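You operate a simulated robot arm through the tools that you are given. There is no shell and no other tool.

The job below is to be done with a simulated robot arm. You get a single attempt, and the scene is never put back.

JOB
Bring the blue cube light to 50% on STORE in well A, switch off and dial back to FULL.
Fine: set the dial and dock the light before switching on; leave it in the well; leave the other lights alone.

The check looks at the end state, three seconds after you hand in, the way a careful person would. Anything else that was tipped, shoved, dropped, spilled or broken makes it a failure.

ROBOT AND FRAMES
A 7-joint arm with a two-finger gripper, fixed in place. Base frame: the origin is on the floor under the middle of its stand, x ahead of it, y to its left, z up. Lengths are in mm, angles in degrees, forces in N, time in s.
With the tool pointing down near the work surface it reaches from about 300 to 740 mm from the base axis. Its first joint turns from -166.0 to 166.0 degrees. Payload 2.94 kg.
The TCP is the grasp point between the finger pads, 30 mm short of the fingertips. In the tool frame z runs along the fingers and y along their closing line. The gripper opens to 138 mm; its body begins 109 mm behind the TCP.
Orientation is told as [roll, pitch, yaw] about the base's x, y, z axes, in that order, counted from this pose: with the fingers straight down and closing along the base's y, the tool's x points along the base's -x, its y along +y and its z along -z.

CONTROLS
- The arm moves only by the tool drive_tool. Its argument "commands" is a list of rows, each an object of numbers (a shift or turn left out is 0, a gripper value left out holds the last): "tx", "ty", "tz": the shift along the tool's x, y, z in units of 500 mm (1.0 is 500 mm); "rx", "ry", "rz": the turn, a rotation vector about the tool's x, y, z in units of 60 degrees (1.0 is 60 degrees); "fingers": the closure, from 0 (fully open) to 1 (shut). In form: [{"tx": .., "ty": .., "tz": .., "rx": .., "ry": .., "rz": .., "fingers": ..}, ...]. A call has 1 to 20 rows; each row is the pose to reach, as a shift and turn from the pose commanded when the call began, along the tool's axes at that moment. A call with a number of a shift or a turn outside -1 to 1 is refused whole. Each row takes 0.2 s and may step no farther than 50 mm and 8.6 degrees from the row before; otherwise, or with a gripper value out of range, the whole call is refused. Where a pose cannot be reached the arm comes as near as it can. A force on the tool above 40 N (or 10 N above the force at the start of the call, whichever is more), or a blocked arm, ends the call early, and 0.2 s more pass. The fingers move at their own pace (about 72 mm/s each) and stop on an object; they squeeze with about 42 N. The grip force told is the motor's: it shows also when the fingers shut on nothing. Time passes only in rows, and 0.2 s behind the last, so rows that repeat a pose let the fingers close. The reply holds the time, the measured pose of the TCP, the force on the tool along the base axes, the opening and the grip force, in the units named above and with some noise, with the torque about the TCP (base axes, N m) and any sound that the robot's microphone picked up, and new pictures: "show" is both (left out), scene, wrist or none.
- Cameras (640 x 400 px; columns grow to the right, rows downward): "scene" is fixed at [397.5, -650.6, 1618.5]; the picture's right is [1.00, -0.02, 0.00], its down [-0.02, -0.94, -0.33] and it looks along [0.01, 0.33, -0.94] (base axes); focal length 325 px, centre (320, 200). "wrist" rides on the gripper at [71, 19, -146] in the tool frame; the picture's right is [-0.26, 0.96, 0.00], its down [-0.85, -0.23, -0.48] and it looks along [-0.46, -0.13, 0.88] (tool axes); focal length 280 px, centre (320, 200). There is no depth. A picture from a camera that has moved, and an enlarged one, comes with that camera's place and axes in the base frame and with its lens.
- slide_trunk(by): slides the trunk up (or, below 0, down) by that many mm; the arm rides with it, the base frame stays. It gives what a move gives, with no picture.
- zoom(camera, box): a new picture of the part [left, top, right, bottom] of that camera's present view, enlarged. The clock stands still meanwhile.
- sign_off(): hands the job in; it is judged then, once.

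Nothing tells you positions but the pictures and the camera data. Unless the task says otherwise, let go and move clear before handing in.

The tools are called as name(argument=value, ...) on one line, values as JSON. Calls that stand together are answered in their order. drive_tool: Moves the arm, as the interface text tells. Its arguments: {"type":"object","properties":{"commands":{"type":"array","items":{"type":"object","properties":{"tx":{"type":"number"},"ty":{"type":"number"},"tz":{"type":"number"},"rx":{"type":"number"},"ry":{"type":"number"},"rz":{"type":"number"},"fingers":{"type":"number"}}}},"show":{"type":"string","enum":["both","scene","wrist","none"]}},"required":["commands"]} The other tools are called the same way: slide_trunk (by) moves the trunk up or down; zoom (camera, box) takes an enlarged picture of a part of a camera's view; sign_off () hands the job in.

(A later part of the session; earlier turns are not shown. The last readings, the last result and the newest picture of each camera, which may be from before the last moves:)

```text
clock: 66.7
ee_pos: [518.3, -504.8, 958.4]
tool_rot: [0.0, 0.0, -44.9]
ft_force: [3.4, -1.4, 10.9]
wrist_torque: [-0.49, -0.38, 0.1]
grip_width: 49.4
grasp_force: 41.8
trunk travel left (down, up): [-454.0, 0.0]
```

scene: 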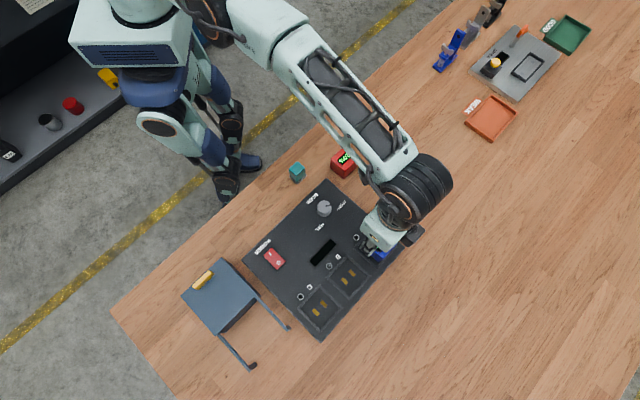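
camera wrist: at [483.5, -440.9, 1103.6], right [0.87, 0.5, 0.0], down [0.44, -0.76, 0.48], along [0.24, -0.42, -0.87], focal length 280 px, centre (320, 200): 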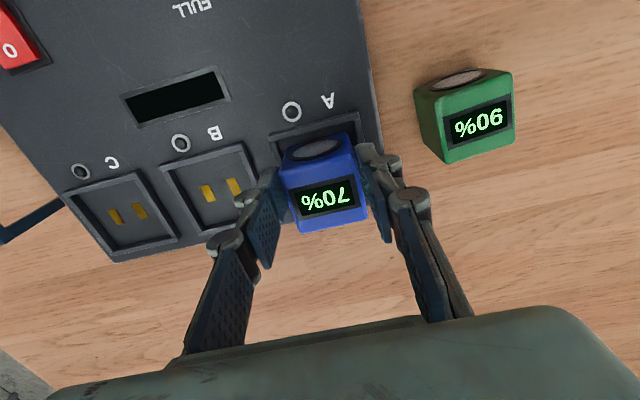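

The contact pattern (front first, then back, with under 1° of tilt) fits the cube sitting flat on the well floor. I'll ease up another millimetre and open the fingers.

drive_tool(commands=[{"tz": -0.002}, {"tz": -0.002, "fingers": 0.62}, {"tz": -0.002, "fingers": 0.55}, {"tz": -0.002, "fingers": 0.5}, {"tz": -0.002, "fingers": 0.5}], show="both")

zoom(camera="wrist", box=[265, 100, 405, 240])

zoom(camera="scene", box=[355, 225, 405, 265])

```text
clock: 67.9
ee_pos: [519.3, -505.7, 959.4]
tool_rot: [0.0, 0.1, -44.9]
ft_force: [-0.2, -1.1, -0.2]
wrist_torque: [-0.01, -0.05, 0.01]
grip_width: 69.2
grasp_force: 0.1
trunk travel left (down, up): [-454.0, 0.0]
camera wrist: at [484.3, -442.0, 1105.2], right [0.87, 0.5, 0.0], down [0.44, -0.76, 0.48], along [0.24, -0.41, -0.88], focal length 280 px, centre (320, 200)
```

scene: 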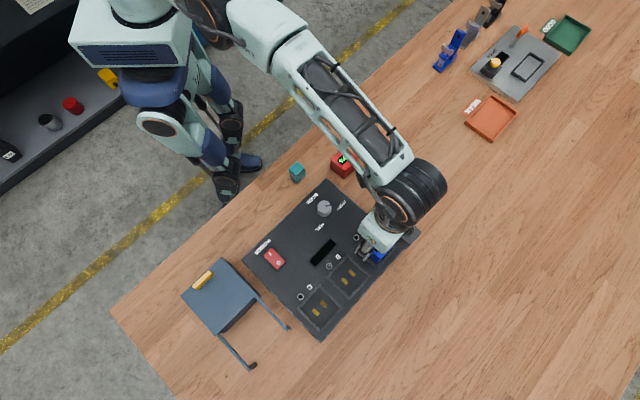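
wrist: 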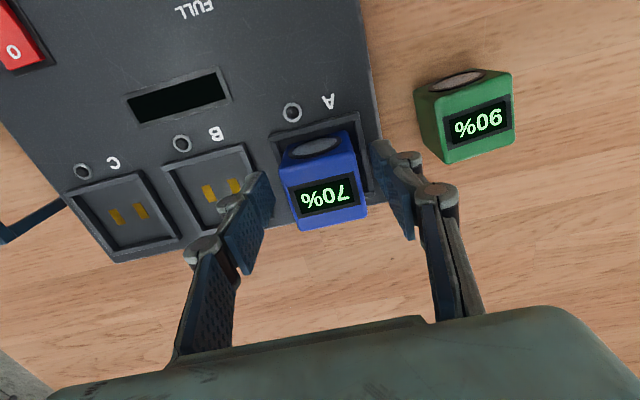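

```text
2.86 times, centred on (335, 170) of wrist
camera zoom: at [484.3, -442.0, 1105.2], right [0.87, 0.5, 0.0], down [0.44, -0.76, 0.48], along [0.24, -0.41, -0.88], focal length 801 px, centre (277, 286)
```

zoom: 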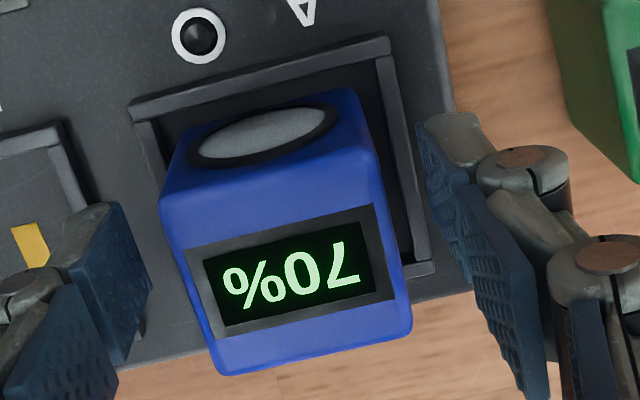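

```text
10.00 times, centred on (380, 245) of scene
camera zoom: at [397.5, -650.6, 1618.5], right [1.0, -0.02, 0.0], down [-0.02, -0.94, -0.33], along [0.01, 0.33, -0.94], focal length 3250 px, centre (-280, -250)
```

zoom: 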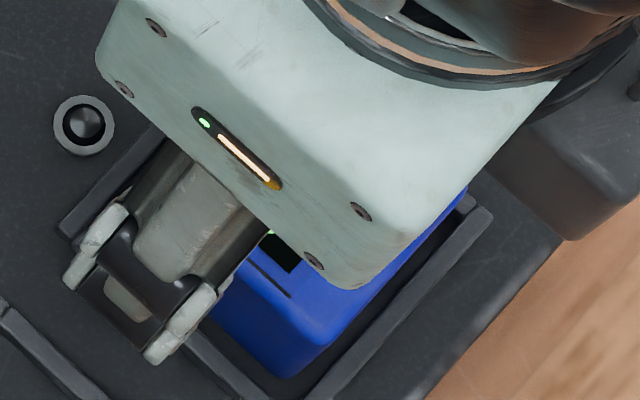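

The cube is released and stays in well A. I'll back straight up and then inward for a clear look at how it sits.

drive_tool(commands=[{"tz": -0.02}, {"tz": -0.05}, {"tx": 0.02, "tz": -0.08}, {"tx": 0.08, "tz": -0.1}, {"tx": 0.16, "tz": -0.1}, {"tx": 0.22, "ty": -0.03, "tz": -0.1}, {"tx": 0.22, "ty": -0.03, "tz": -0.1}], show="both")

zoom(camera="scene", box=[330, 200, 430, 280])

zoom(camera="wrist", box=[260, 200, 460, 330])

```text
clock: 69.5
ee_pos: [432.2, -441.6, 1009.7]
tool_rot: [0.0, -0.1, -45.0]
ft_force: [-0.1, 0.0, 0.1]
wrist_torque: [-0.03, 0.01, 0.01]
grip_width: 69.0
grasp_force: 0.1
trunk travel left (down, up): [-454.0, 0.0]
camera wrist: at [396.4, -376.4, 1156.2], right [0.87, 0.5, 0.0], down [0.44, -0.76, 0.48], along [0.24, -0.41, -0.88], focal length 280 px, centre (320, 200)
```

scene: 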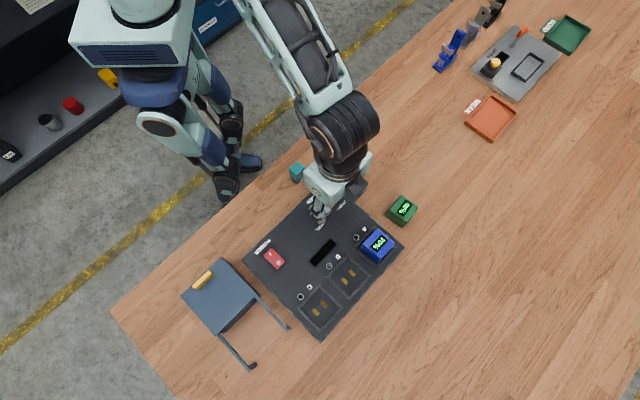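
wrist: 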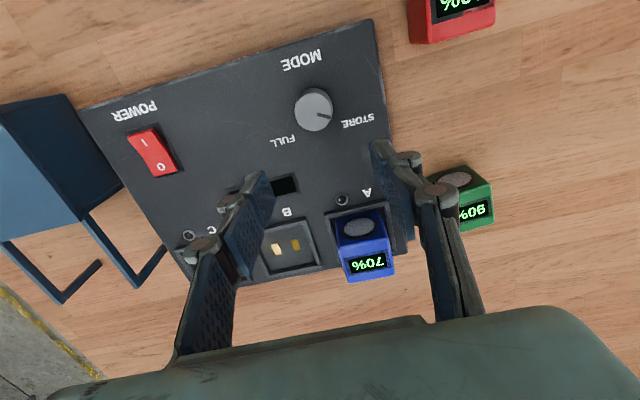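

```text
5.00 times, centred on (380, 240) of scene
camera zoom: at [397.5, -650.6, 1618.5], right [1.0, -0.02, 0.0], down [-0.02, -0.94, -0.33], along [0.01, 0.33, -0.94], focal length 1625 px, centre (20, 0)
```

zoom: 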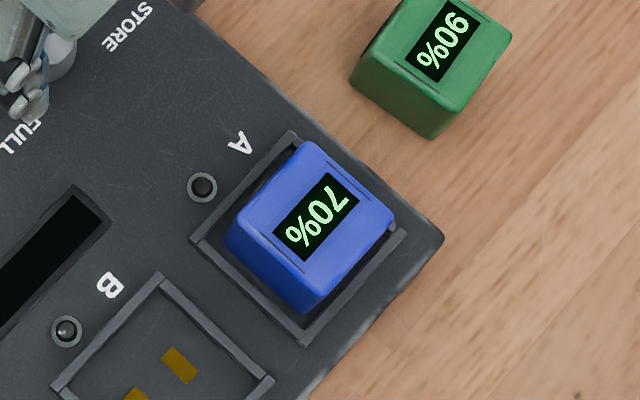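

```text
3.08 times, centred on (360, 265) of wrist
camera zoom: at [396.4, -376.4, 1156.2], right [0.87, 0.5, 0.0], down [0.44, -0.76, 0.48], along [0.24, -0.41, -0.88], focal length 863 px, centre (197, 0)
```

zoom: 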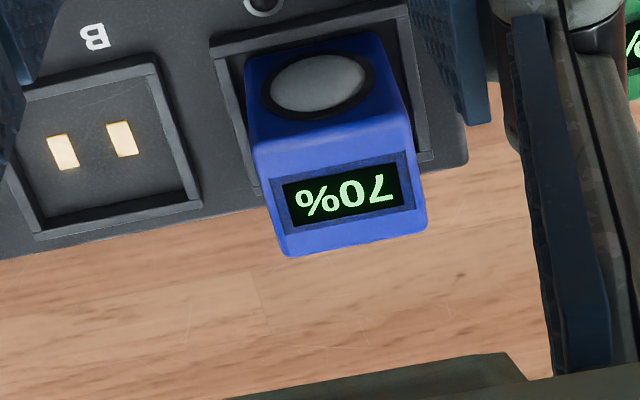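

The blue cube sits inside well A, still reading 70%, and the dial points to STORE. Next I'll close the fingers and move above the power rocker to inspect it closely.

drive_tool(commands=[{"tx": 0.0147, "ty": -0.0804, "fingers": 1.0}, {"tx": 0.0294, "ty": -0.1609}, {"tx": 0.044, "ty": -0.2413}, {"tx": 0.0587, "ty": -0.3217}, {"tx": 0.0587, "ty": -0.3217}], show="both")

zoom(camera="wrist", box=[250, 90, 390, 190])

zoom(camera="wrist", box=[240, 130, 400, 260])

```text
clock: 70.7
ee_pos: [295.9, -530.7, 1010.0]
tool_rot: [0.0, 0.0, -44.9]
ft_force: [1.2, 0.5, 0.4]
wrist_torque: [0.01, 0.02, 0.02]
grip_width: 0.0
grasp_force: 28.6
trunk travel left (down, up): [-454.0, 0.0]
camera wrist: at [260.5, -467.7, 1156.9], right [0.87, 0.5, 0.0], down [0.44, -0.76, 0.48], along [0.24, -0.41, -0.88], focal length 280 px, centre (320, 200)
```

scene: 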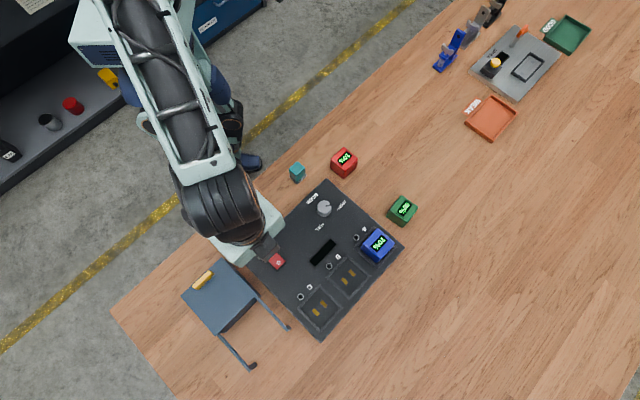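
wrist: 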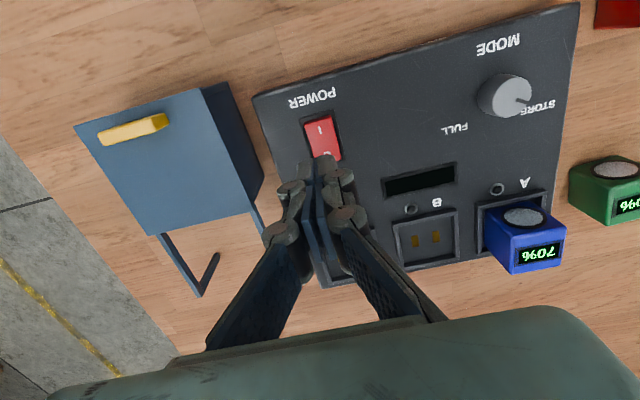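

```text
4.00 times, centred on (320, 140) of wrist
camera zoom: at [260.5, -467.7, 1156.9], right [0.87, 0.5, 0.0], down [0.44, -0.76, 0.48], along [0.24, -0.41, -0.88], focal length 1122 px, centre (320, 440)
```

zoom: 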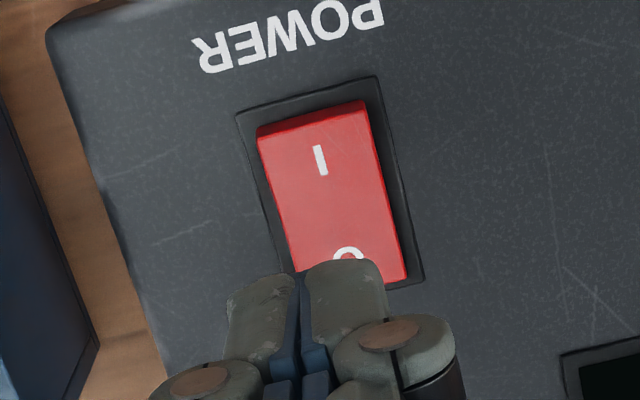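

```text
3.08 times, centred on (320, 195) of wrist
camera zoom: at [260.5, -467.7, 1156.9], right [0.87, 0.5, 0.0], down [0.44, -0.76, 0.48], along [0.24, -0.41, -0.88], focal length 863 px, centre (320, 215)
```

zoom: 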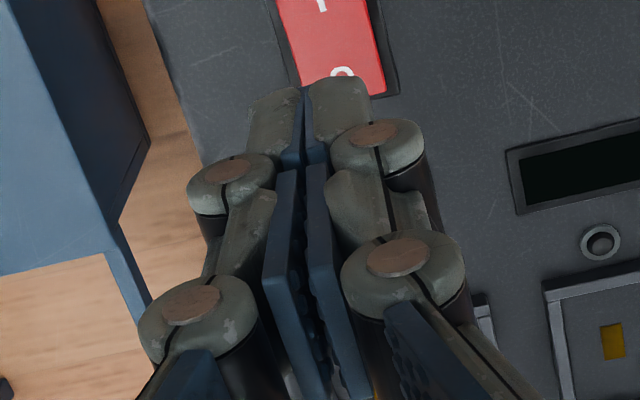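

The rocker is about 44 × 24 mm, centred near (303, -534), with its I end raised and its O end pressed (off). I'll tilt the closed fingers 15° to make a narrow pressing edge and line it up over the I end.

drive_tool(commands=[{"tx": 0.0047, "ty": 0.0015, "tz": 0.03, "ry": -0.125}, {"tx": 0.0093, "ty": 0.0031, "tz": 0.06, "ry": -0.25}, {"tx": 0.0093, "ty": 0.0031, "tz": 0.1, "ry": -0.25}, {"tx": 0.0093, "ty": 0.0031, "tz": 0.1, "ry": -0.25}], show="both")

zoom(camera="wrist", box=[250, 90, 390, 190])

zoom(camera="scene", box=[230, 220, 330, 300])

```text
clock: 71.7
ee_pos: [294.5, -525.9, 959.2]
tool_rot: [0.0, -15.1, -44.9]
ft_force: [0.0, 0.5, 0.2]
wrist_torque: [0.02, -0.01, 0.03]
grip_width: 0.0
grasp_force: 27.9
trunk travel left (down, up): [-454.0, 0.0]
camera wrist: at [234.5, -437.8, 1082.0], right [0.86, 0.5, 0.07], down [0.33, -0.65, 0.68], along [0.39, -0.56, -0.73], focal length 280 px, centre (320, 200)
```

scene: 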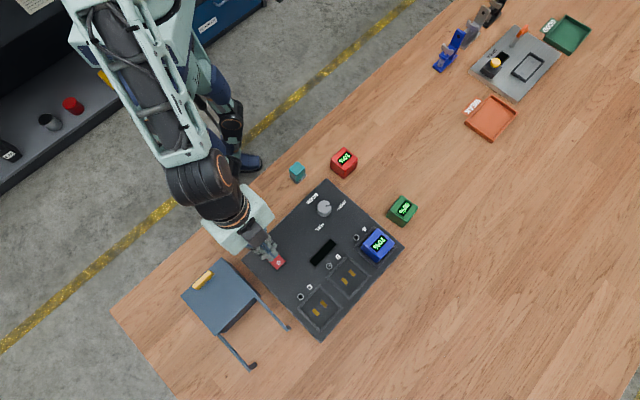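
wrist: 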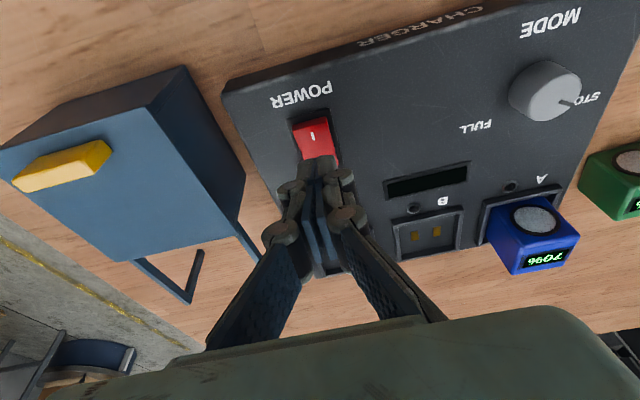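

```text
4.00 times, centred on (320, 140) of wrist
camera zoom: at [234.5, -437.8, 1082.0], right [0.86, 0.5, 0.07], down [0.33, -0.65, 0.68], along [0.39, -0.56, -0.73], focal length 1122 px, centre (320, 440)
```

zoom: 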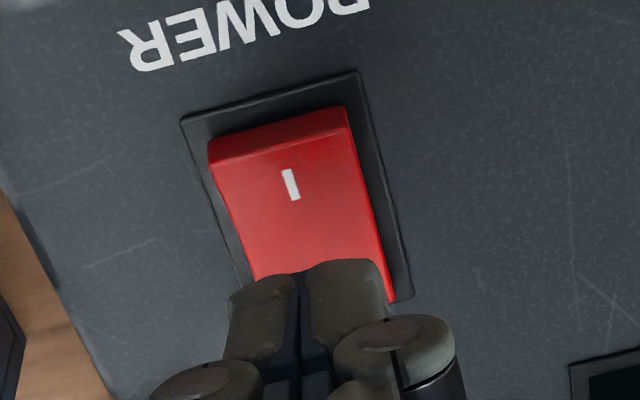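

```text
5.00 times, centred on (280, 260) of scene
camera zoom: at [397.5, -650.6, 1618.5], right [1.0, -0.02, 0.0], down [-0.02, -0.94, -0.33], along [0.01, 0.33, -0.94], focal length 1625 px, centre (520, -100)
```

zoom: 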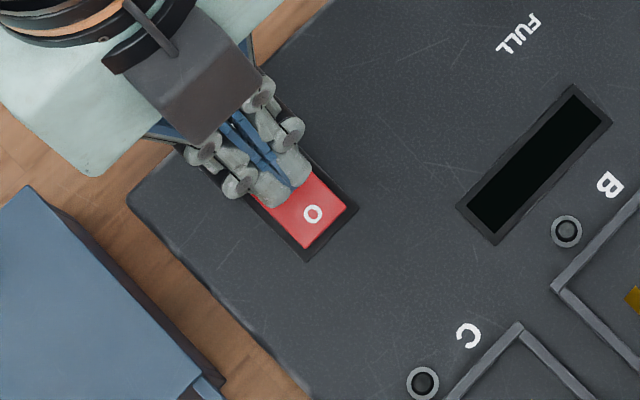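

The pressing edge is above the I end. I'll descend to just above it first.

drive_tool(commands=[{"tx": 0.0052, "tz": 0.0193}, {"tx": 0.0093, "tz": 0.0348}, {"tx": 0.0093, "tz": 0.0348}], show="wrist")

zoom(camera="wrist", box=[250, 90, 390, 190])

zoom(camera="scene", box=[340, 210, 420, 270])

```text
clock: 72.5
ee_pos: [294.9, -526.2, 941.2]
tool_rot: [0.0, -15.0, -44.9]
ft_force: [-0.4, -0.8, 0.4]
wrist_torque: [0.02, -0.01, 0.0]
grip_width: 0.0
grasp_force: 28.5
trunk travel left (down, up): [-454.0, 0.0]
camera wrist: at [235.8, -438.6, 1063.6], right [0.86, 0.5, 0.07], down [0.33, -0.65, 0.68], along [0.39, -0.56, -0.73], focal length 280 px, centre (320, 200)
```

wrist: 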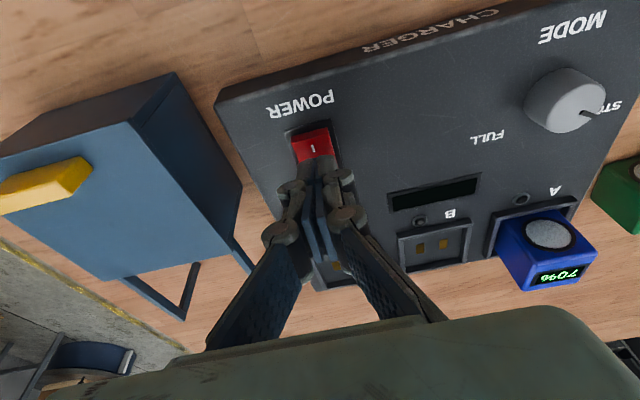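

```text
4.00 times, centred on (320, 140) of wrist
camera zoom: at [235.8, -438.6, 1063.6], right [0.86, 0.5, 0.07], down [0.33, -0.65, 0.68], along [0.39, -0.56, -0.73], focal length 1122 px, centre (320, 440)
```

zoom: 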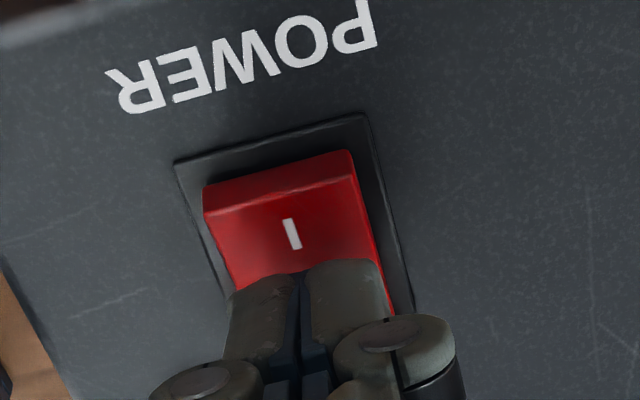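

```text
6.67 times, centred on (380, 240) of scene
camera zoom: at [397.5, -650.6, 1618.5], right [1.0, -0.02, 0.0], down [-0.02, -0.94, -0.33], along [0.01, 0.33, -0.94], focal length 2166 px, centre (-80, -67)
```

zoom: 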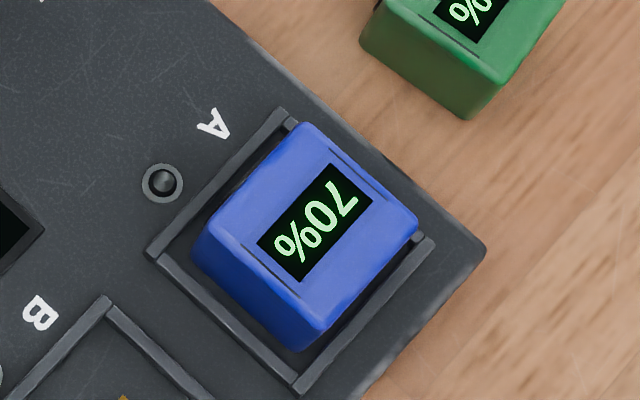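

The edge is just above the I end and the light still reads 70%. I'll press down in small steps, watching for force and a click.

drive_tool(commands=[{"tx": 0.0055, "tz": 0.0048}, {"tx": 0.007, "tz": 0.0106}, {"tx": 0.008, "tz": 0.0145}], show="scene")

zoom(camera="wrist", box=[250, 90, 390, 190])

zoom(camera="scene", box=[340, 210, 420, 270])

```text
clock: 73.3
ee_pos: [292.1, -527.0, 931.3]
tool_rot: [0.0, -15.0, -44.8]
ft_force: [0.4, -0.4, 0.7]
wrist_torque: [0.03, 0.0, 0.01]
grip_width: 0.1
grasp_force: 28.9
trunk travel left (down, up): [-454.0, 0.0]
```

scene: 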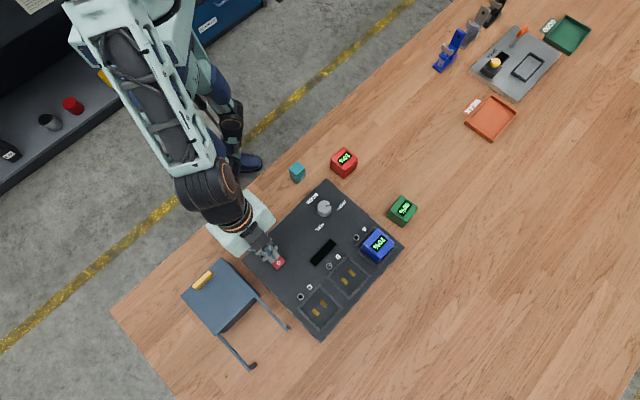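

```text
4.00 times, centred on (320, 140) of wrist
camera zoom: at [233.2, -437.2, 1055.4], right [0.86, 0.5, 0.07], down [0.33, -0.66, 0.68], along [0.39, -0.56, -0.73], focal length 1122 px, centre (320, 440)
```

zoom: 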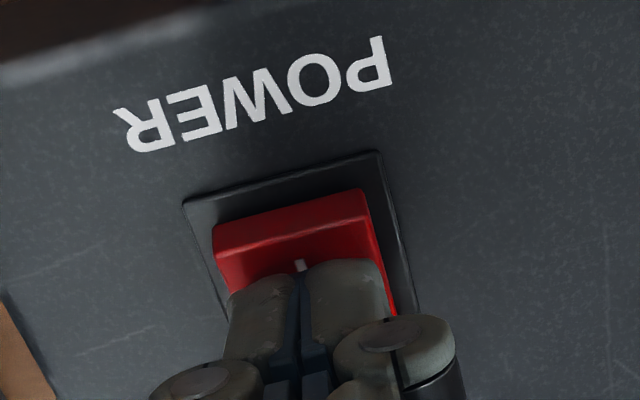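

```text
6.67 times, centred on (380, 240) of scene
camera zoom: at [397.5, -650.6, 1618.5], right [1.0, -0.02, 0.0], down [-0.02, -0.94, -0.33], along [0.01, 0.33, -0.94], focal length 2166 px, centre (-80, -67)
```

zoom: 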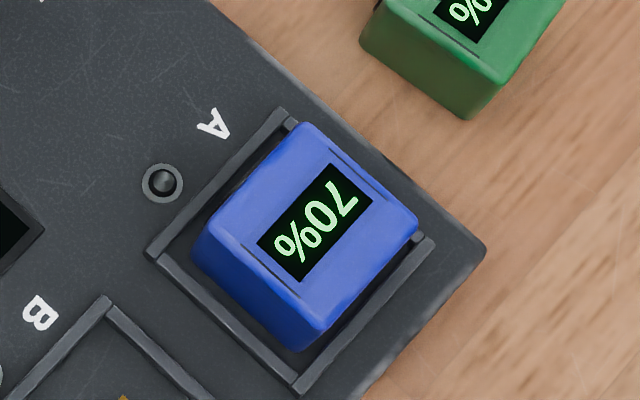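

No contact yet, so I'll continue pressing in 2 mm steps.

drive_tool(commands=[{"tx": 0.001, "tz": 0.0039}, {"tx": 0.0021, "tz": 0.0077}, {"tx": 0.0031, "tz": 0.0116}], show="scene")

zoom(camera="wrist", box=[250, 90, 390, 190])

zoom(camera="scene", box=[250, 210, 410, 300])

```text
clock: 74.1
ee_pos: [292.4, -525.0, 925.6]
tool_rot: [-0.1, -15.0, -44.9]
ft_force: [-0.8, 1.5, 2.7]
wrist_torque: [0.02, -0.02, -0.01]
grip_width: 5.9
grasp_force: 28.4
trunk travel left (down, up): [-454.0, 0.0]
```

scene: 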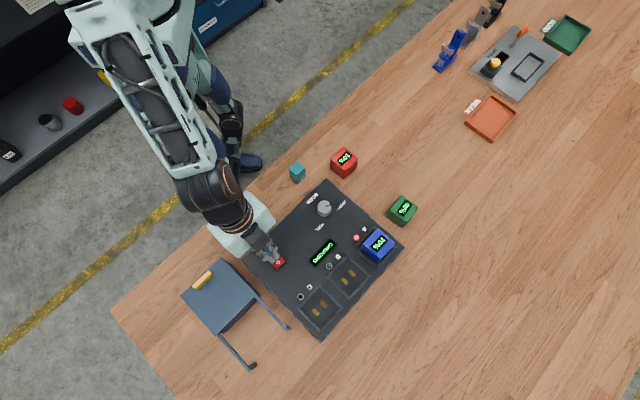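

```text
4.00 times, centred on (320, 140) of wrist
camera zoom: at [232.8, -436.9, 1049.4], right [0.86, 0.5, 0.07], down [0.33, -0.66, 0.68], along [0.39, -0.56, -0.73], focal length 1122 px, centre (320, 440)
```

zoom: 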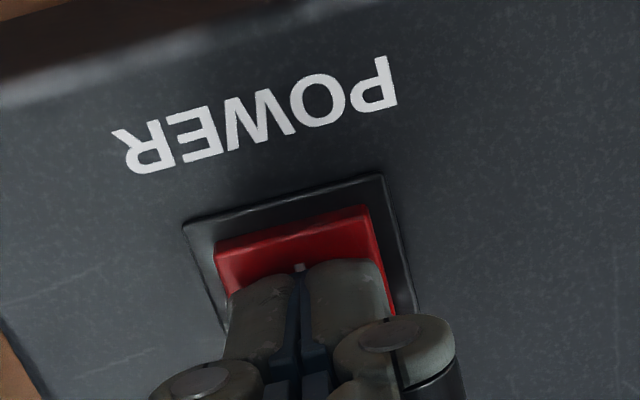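

```text
4.00 times, centred on (330, 255) of scene
camera zoom: at [397.5, -650.6, 1618.5], right [1.0, -0.02, 0.0], down [-0.02, -0.94, -0.33], along [0.01, 0.33, -0.94], focal length 1300 px, centre (280, -20)
```

zoom: 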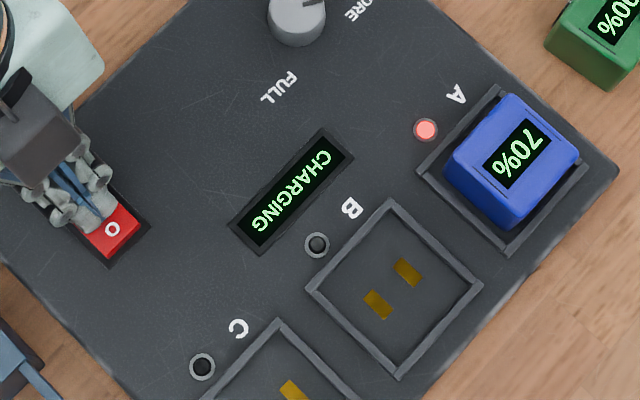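

Power is on: the panel shows "CHARGING", LED A is red, and the light reads 70%. I'll lift off and hover over the O end while watching the readout.

drive_tool(commands=[{"tx": -0.0078, "tz": -0.029}, {"tx": -0.0368, "tz": -0.0213}], show="scene")

zoom(camera="scene", box=[250, 210, 410, 300])

```text
clock: 74.7
ee_pos: [301.9, -536.9, 940.7]
tool_rot: [-0.1, -15.1, -44.9]
ft_force: [0.1, 0.0, -0.4]
wrist_torque: [0.04, -0.02, 0.03]
grip_width: 0.0
grasp_force: 28.0
trunk travel left (down, up): [-454.0, 0.0]
```

scene: 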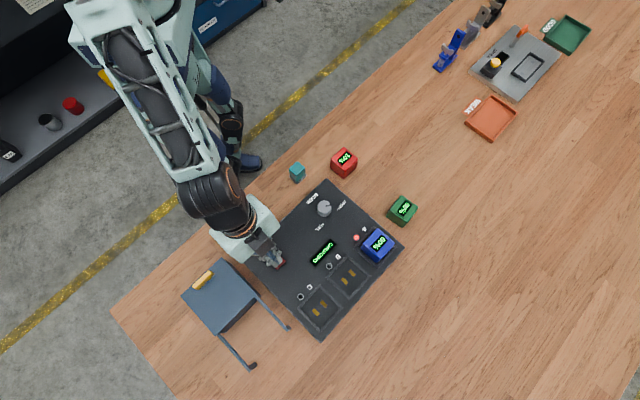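

```text
4.00 times, centred on (330, 255) of scene
camera zoom: at [397.5, -650.6, 1618.5], right [1.0, -0.02, 0.0], down [-0.02, -0.94, -0.33], along [0.01, 0.33, -0.94], focal length 1300 px, centre (280, -20)
```

zoom: 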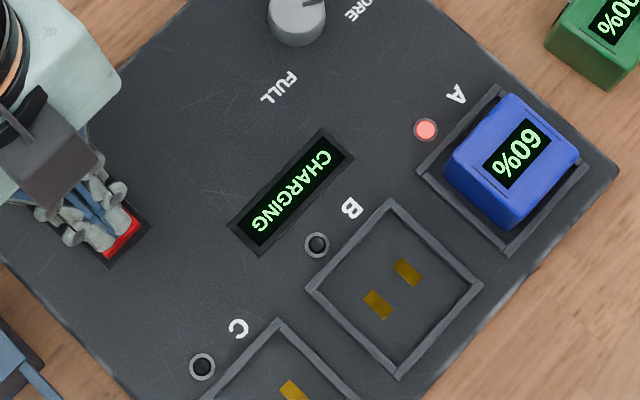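

It already reads 60%, dropping fast. I'll move straight to just above the O end and check again.

drive_tool(commands=[{"tx": -0.0249, "tz": 0.0233}], show="scene")

zoom(camera="scene", box=[250, 210, 410, 300])

```text
clock: 75.1
ee_pos: [314.3, -547.4, 933.4]
tool_rot: [0.1, -14.9, -45.0]
ft_force: [0.5, -0.2, -0.2]
wrist_torque: [-0.04, -0.03, -0.01]
grip_width: 0.1
grasp_force: 28.2
trunk travel left (down, up): [-454.0, 0.0]
```

scene: 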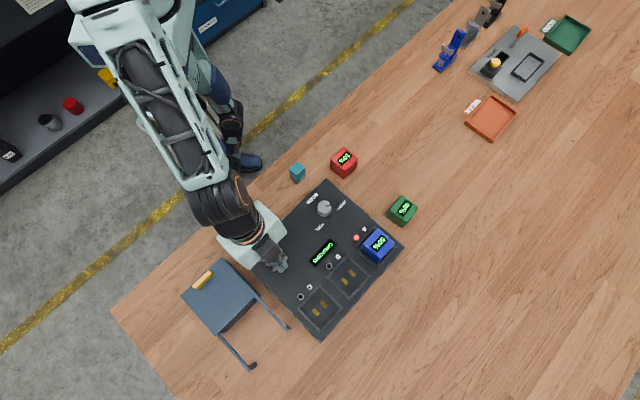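

```text
4.00 times, centred on (330, 255) of scene
camera zoom: at [397.5, -650.6, 1618.5], right [1.0, -0.02, 0.0], down [-0.02, -0.94, -0.33], along [0.01, 0.33, -0.94], focal length 1300 px, centre (280, -20)
```

zoom: 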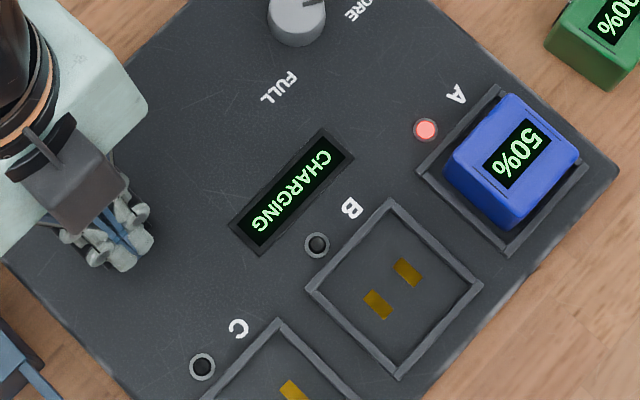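

It reads 50%. I'll press the O end now.

drive_tool(commands=[{"tx": 0.0044, "tz": 0.0164}, {"tx": 0.0054, "tz": 0.0203}], show="scene")

zoom(camera="scene", box=[250, 210, 410, 300])

```text
clock: 75.7
ee_pos: [313.6, -547.3, 927.4]
tool_rot: [-0.1, -15.4, -44.9]
ft_force: [-0.9, 3.7, 19.0]
wrist_torque: [0.16, 0.08, 0.02]
grip_width: 5.9
grasp_force: 29.0
trunk travel left (down, up): [-454.0, 0.0]
```

scene: 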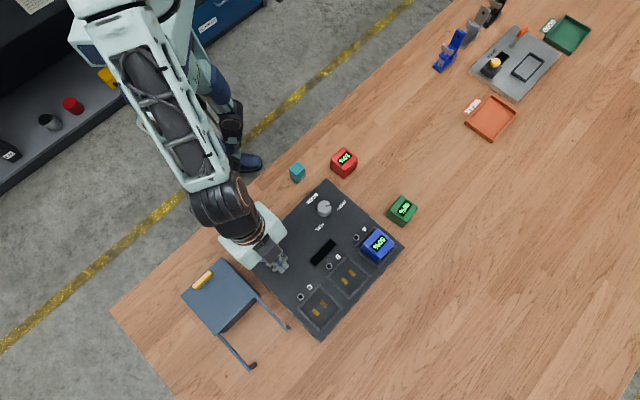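

```text
4.00 times, centred on (330, 255) of scene
camera zoom: at [397.5, -650.6, 1618.5], right [1.0, -0.02, 0.0], down [-0.02, -0.94, -0.33], along [0.01, 0.33, -0.94], focal length 1300 px, centre (280, -20)
```

zoom: 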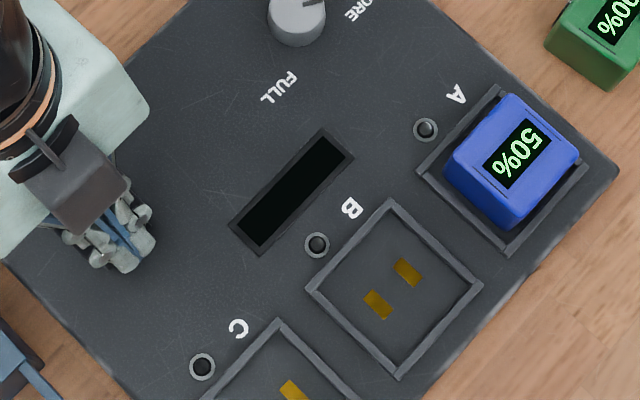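

The panel is dark, LED A is off, and the light holds at 50%. I'll lift off, level the tool and confirm that the rocker stays off.

drive_tool(commands=[{"tx": -0.0104, "tz": -0.0386}, {"tx": -0.0259, "tz": -0.0966}, {"tx": -0.0414, "tz": -0.1546}, {"tx": -0.0414, "tz": -0.1546, "ry": 0.125}, {"tx": -0.0414, "tz": -0.1546, "ry": 0.25}, {"tx": -0.0414, "tz": -0.1546, "ry": 0.25}], show="both")

zoom(camera="scene", box=[250, 210, 410, 300])

zoom(camera="wrist", box=[250, 70, 450, 200])

```text
clock: 77.1
ee_pos: [313.7, -548.0, 1001.8]
tool_rot: [0.0, 0.1, -45.0]
ft_force: [0.7, 0.8, 0.0]
wrist_torque: [0.0, 0.03, 0.03]
grip_width: 0.2
grasp_force: 28.6
trunk travel left (down, up): [-454.0, 0.0]
camera wrist: at [278.4, -483.7, 1149.7], right [0.87, 0.5, 0.0], down [0.44, -0.76, 0.48], along [0.24, -0.41, -0.88], focal length 280 px, centre (320, 200)
```

scene: 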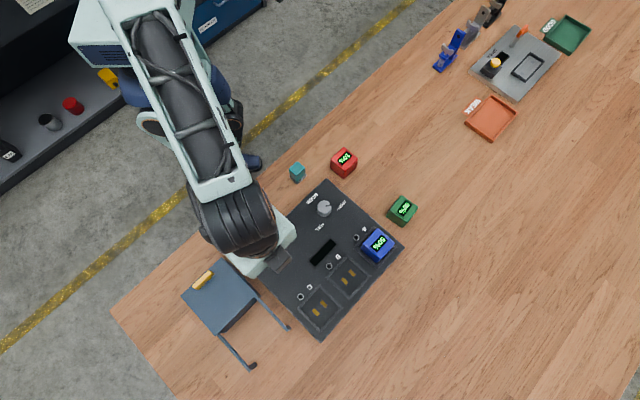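
wrist: 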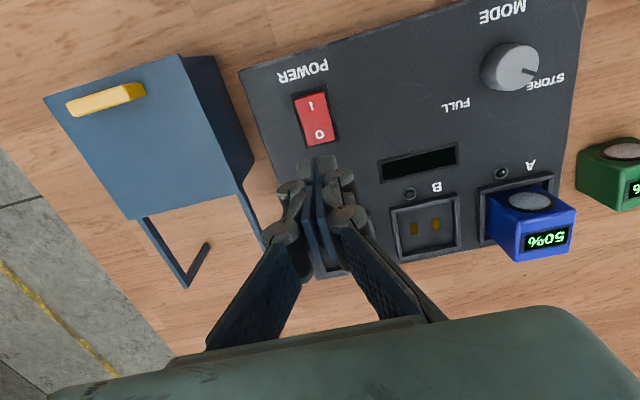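

```text
4.00 times, centred on (330, 255) of scene
camera zoom: at [397.5, -650.6, 1618.5], right [1.0, -0.02, 0.0], down [-0.02, -0.94, -0.33], along [0.01, 0.33, -0.94], focal length 1300 px, centre (280, -20)
```

zoom: 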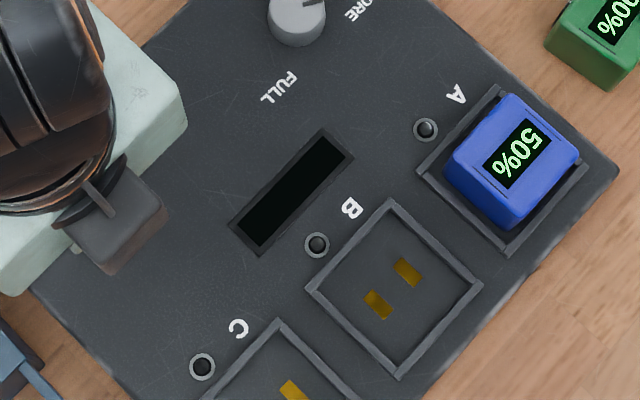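

```text
3.08 times, centred on (350, 135) of wrist
camera zoom: at [278.4, -483.7, 1149.7], right [0.87, 0.5, 0.0], down [0.44, -0.76, 0.48], along [0.24, -0.41, -0.88], focal length 863 px, centre (228, 400)
```

zoom: 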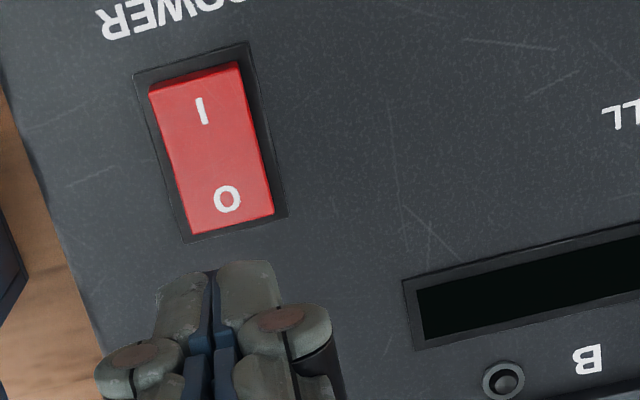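

The rocker is off with its I end raised, and the light reads 50% in well A. Last step is the dial: I'll move over it and rotate to yaw +75 so I can turn it back clockwise.

drive_tool(commands=[{"tx": 0.0021, "ty": 0.0201, "rz": -0.125}, {"tx": 0.0043, "ty": 0.0403, "rz": -0.25}, {"tx": 0.0064, "ty": 0.0604, "rz": -0.375}, {"tx": 0.0085, "ty": 0.0805, "rz": -0.5}, {"tx": 0.0106, "ty": 0.1006, "rz": -0.625}, {"tx": 0.0128, "ty": 0.1208, "rz": -0.75}, {"tx": 0.0149, "ty": 0.1409, "rz": -0.875}, {"tx": 0.017, "ty": 0.161, "rz": -1.0}], show="none")

drive_tool(commands=[{"tx": -0.0163, "ty": 0.0119, "rz": -0.125, "fingers": 0.5}, {"tx": -0.0326, "ty": 0.0237, "rz": -0.25}, {"tx": -0.0489, "ty": 0.0356, "rz": -0.375}, {"tx": -0.0652, "ty": 0.0475, "rz": -0.5}, {"tx": -0.0815, "ty": 0.0593, "rz": -0.625}, {"tx": -0.0978, "ty": 0.0712, "rz": -0.75}, {"tx": -0.1141, "ty": 0.083, "rz": -0.875}, {"tx": -0.1304, "ty": 0.0949, "rz": -1.0}, {"tx": -0.1304, "ty": 0.0949, "rz": -1.0}], show="both")

zoom(camera="wrist", box=[240, 60, 420, 200])

```text
clock: 78.9
ee_pos: [366.1, -482.3, 1003.5]
tool_rot: [0.0, 0.0, 15.2]
ft_force: [0.2, 0.2, -0.3]
wrist_torque: [0.01, 0.01, -0.02]
grip_width: 0.2
grasp_force: 28.4
trunk travel left (down, up): [-454.0, 0.0]
```

```text
clock: 80.9
ee_pos: [415.2, -420.4, 1004.8]
tool_rot: [0.0, 0.0, 75.3]
ft_force: [-0.6, -0.5, -0.5]
wrist_torque: [0.02, -0.01, -0.02]
grip_width: 68.9
grasp_force: 0.0
trunk travel left (down, up): [-454.0, 0.0]
camera wrist: at [380.2, -485.0, 1150.5], right [-0.87, 0.5, 0.0], down [0.44, 0.76, 0.48], along [0.24, 0.41, -0.88], focal length 280 px, centre (320, 200)
```

scene: 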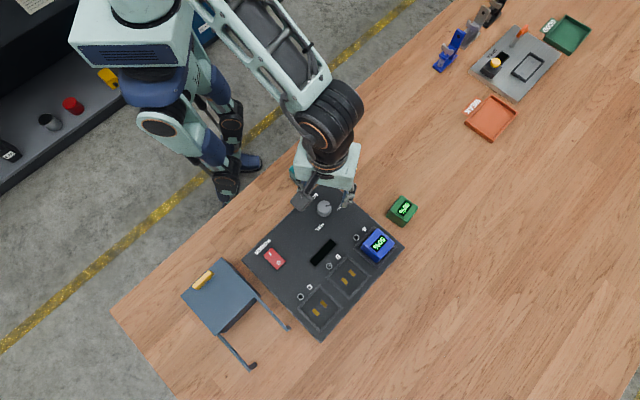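
wrist: 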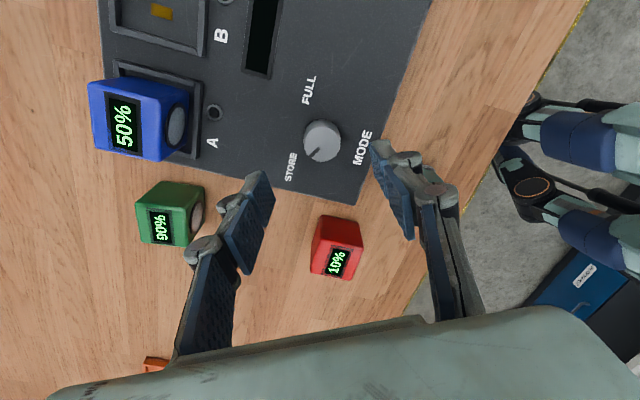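

```text
2.86 times, centred on (330, 130) of wrist
camera zoom: at [380.2, -485.0, 1150.5], right [-0.87, 0.5, 0.0], down [0.44, 0.76, 0.48], along [0.24, 0.41, -0.88], focal length 801 px, centre (291, 400)
```

zoom: 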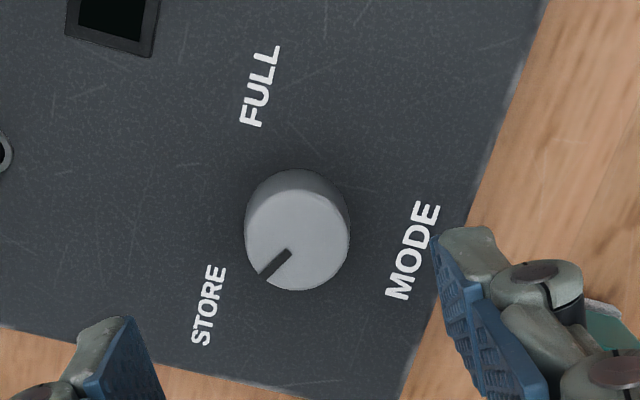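

The view shows the pointer at STORE with the knob between the open fingers, and the light still reads 50%. I'll centre, descend to the earlier grip height and close on the knob.

drive_tool(commands=[{"tx": -0.003, "ty": 0.0029, "tz": 0.05}, {"tx": -0.003, "ty": 0.0029, "tz": 0.1}, {"tx": -0.003, "ty": 0.0029, "tz": 0.14}, {"tx": -0.003, "ty": 0.0029, "tz": 0.152}, {"tx": -0.003, "ty": 0.0029, "tz": 0.152, "fingers": 0.7}, {"tx": -0.003, "ty": 0.0029, "tz": 0.152, "fingers": 1.0}, {"tx": -0.003, "ty": 0.0029, "tz": 0.152, "fingers": 1.0}, {"tx": -0.003, "ty": 0.0029, "tz": 0.152, "fingers": 1.0}], show="wrist")

zoom(camera="wrist", box=[240, 100, 420, 220])

```text
clock: 82.7
ee_pos: [413.2, -421.0, 927.0]
tool_rot: [0.0, 0.0, 75.0]
ft_force: [-1.6, 0.7, -1.6]
wrist_torque: [-0.41, 0.2, -0.04]
grip_width: 32.4
grasp_force: 45.4
trunk travel left (down, up): [-454.0, 0.0]
camera wrist: at [378.6, -484.2, 1073.7], right [-0.86, 0.5, 0.0], down [0.44, 0.76, 0.48], along [0.24, 0.41, -0.88], focal length 280 px, centre (320, 200)
```

wrist: 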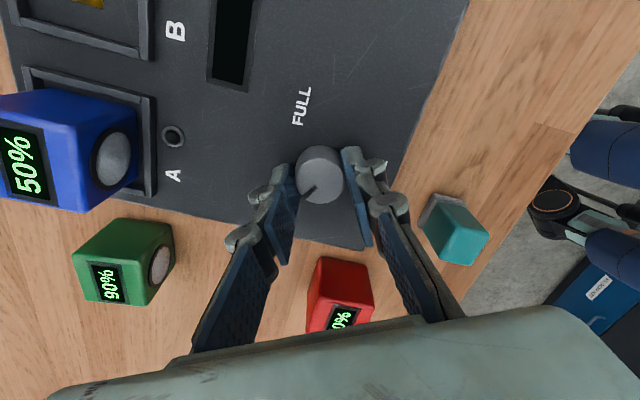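

```text
3.33 times, centred on (330, 160) of wrist
camera zoom: at [378.6, -484.2, 1073.7], right [-0.86, 0.5, 0.0], down [0.44, 0.76, 0.48], along [0.24, 0.41, -0.88], focal length 935 px, centre (287, 333)
```

zoom: 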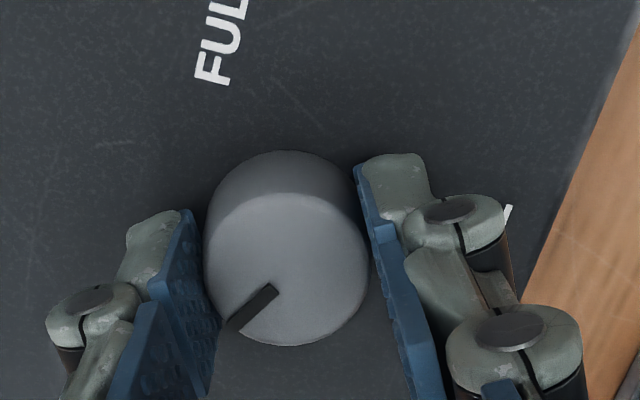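

The knob is gripped at 32.4 mm. I'll turn it clockwise by the first 60°.

drive_tool(commands=[{"rz": 0.1}, {"rz": 0.2}, {"rz": 0.3}, {"rz": 0.4}, {"rz": 0.5}, {"rz": 0.6}, {"rz": 0.7}, {"rz": 0.8}, {"rz": 0.9}, {"rz": 1.0}, {"rz": 1.0}], show="wrist")

```text
clock: 85.1
ee_pos: [414.9, -420.7, 926.8]
tool_rot: [0.0, -0.1, 15.0]
ft_force: [-9.1, -6.1, 3.9]
wrist_torque: [-0.26, 0.71, 0.0]
grip_width: 32.4
grasp_force: 44.6
trunk travel left (down, up): [-454.0, 0.0]
camera wrist: at [341.8, -420.2, 1073.7], right [0.0, 1.0, 0.0], down [0.88, 0.0, 0.48], along [0.48, 0.0, -0.88], focal length 280 px, centre (320, 200)
```

wrist: 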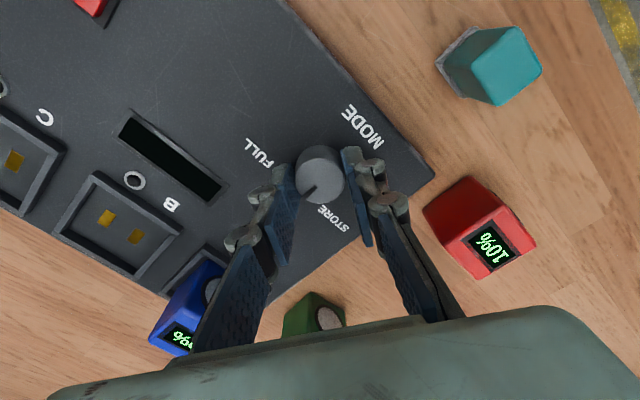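

The knob follows smoothly and is now midway. I'll turn the remaining 60° to FULL.

drive_tool(commands=[{"tx": -0.002, "rz": 0.1}, {"tx": -0.002, "rz": 0.2}, {"tx": -0.002, "rz": 0.3}, {"tx": -0.002, "rz": 0.4}, {"tx": -0.002, "rz": 0.5}, {"tx": -0.002, "rz": 0.6}, {"tx": -0.002, "rz": 0.7}, {"tx": -0.002, "rz": 0.8}, {"tx": -0.002, "rz": 0.9}, {"tx": -0.002, "rz": 1.0}, {"tx": -0.002, "rz": 1.0}], show="wrist")

zoom(camera="wrist", box=[240, 100, 420, 220])

```text
clock: 87.5
ee_pos: [414.5, -421.4, 925.9]
tool_rot: [0.1, -0.1, -45.0]
ft_force: [-12.4, -13.7, 4.4]
wrist_torque: [0.11, 0.84, 0.01]
grip_width: 32.0
grasp_force: 44.6
trunk travel left (down, up): [-454.0, 0.0]
camera wrist: at [379.1, -356.7, 1073.6], right [0.87, 0.5, 0.0], down [0.44, -0.76, 0.48], along [0.24, -0.41, -0.88], focal length 280 px, centre (320, 200)
```

wrist: 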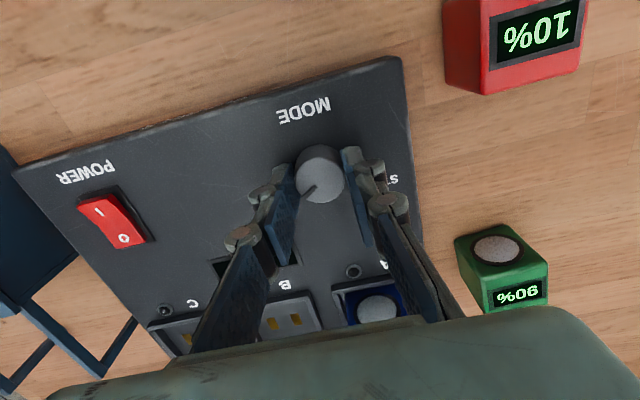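

```text
3.33 times, centred on (330, 160) of wrist
camera zoom: at [379.1, -356.7, 1073.6], right [0.87, 0.5, 0.0], down [0.44, -0.76, 0.48], along [0.24, -0.41, -0.88], focal length 935 px, centre (287, 333)
```

zoom: 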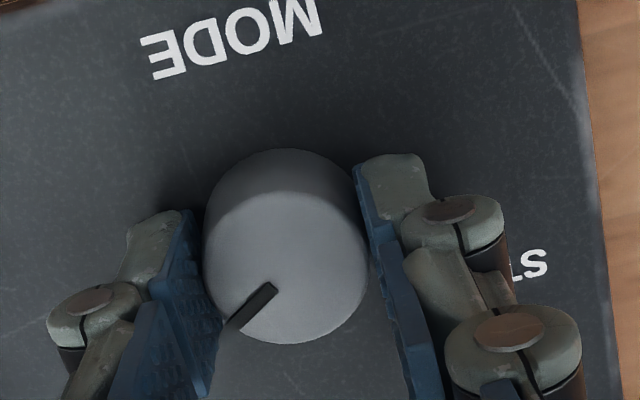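

The pointer is back in the same position it had at the very start. I'll open, rise and verify everything.

drive_tool(commands=[{"fingers": 0.7}, {"fingers": 0.5}, {"fingers": 0.5}, {"tz": -0.05}, {"tz": -0.1}, {"tz": -0.17}, {"tx": 0.08, "tz": -0.24}, {"tx": 0.16, "tz": -0.3}, {"tx": 0.16, "tz": -0.3}], show="both")

zoom(camera="scene", box=[230, 140, 430, 340])

zoom(camera="wrist", box=[180, 80, 480, 280])

zoom(camera="scene", box=[290, 180, 420, 280])

```text
refused: row 7 steps farther than a row can; nothing moved
```

```text
2.00 times, centred on (330, 240) of scene
camera zoom: at [397.5, -650.6, 1618.5], right [1.0, -0.02, 0.0], down [-0.02, -0.94, -0.33], along [0.01, 0.33, -0.94], focal length 650 px, centre (300, 120)
```

zoom: 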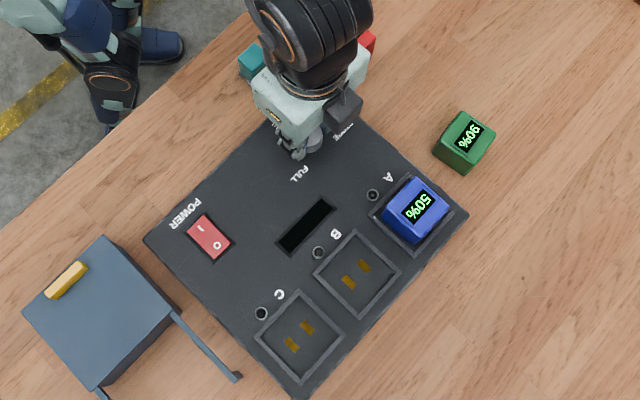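

```text
2.00 times, centred on (330, 180) of wrist
camera zoom: at [379.1, -356.7, 1073.6], right [0.87, 0.5, 0.0], down [0.44, -0.76, 0.48], along [0.24, -0.41, -0.88], focal length 561 px, centre (300, 240)
```

zoom: 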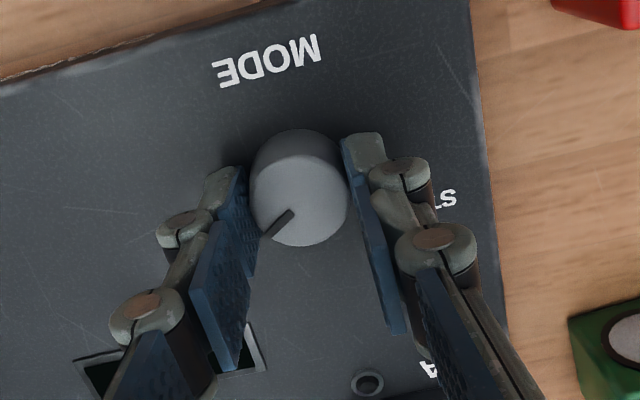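

```text
4.00 times, centred on (355, 230) of scene
camera zoom: at [397.5, -650.6, 1618.5], right [1.0, -0.02, 0.0], down [-0.02, -0.94, -0.33], along [0.01, 0.33, -0.94], focal length 1300 px, centre (180, 80)
```

zoom: 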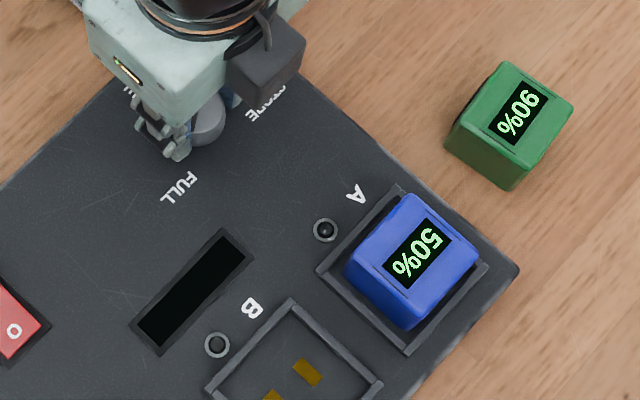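

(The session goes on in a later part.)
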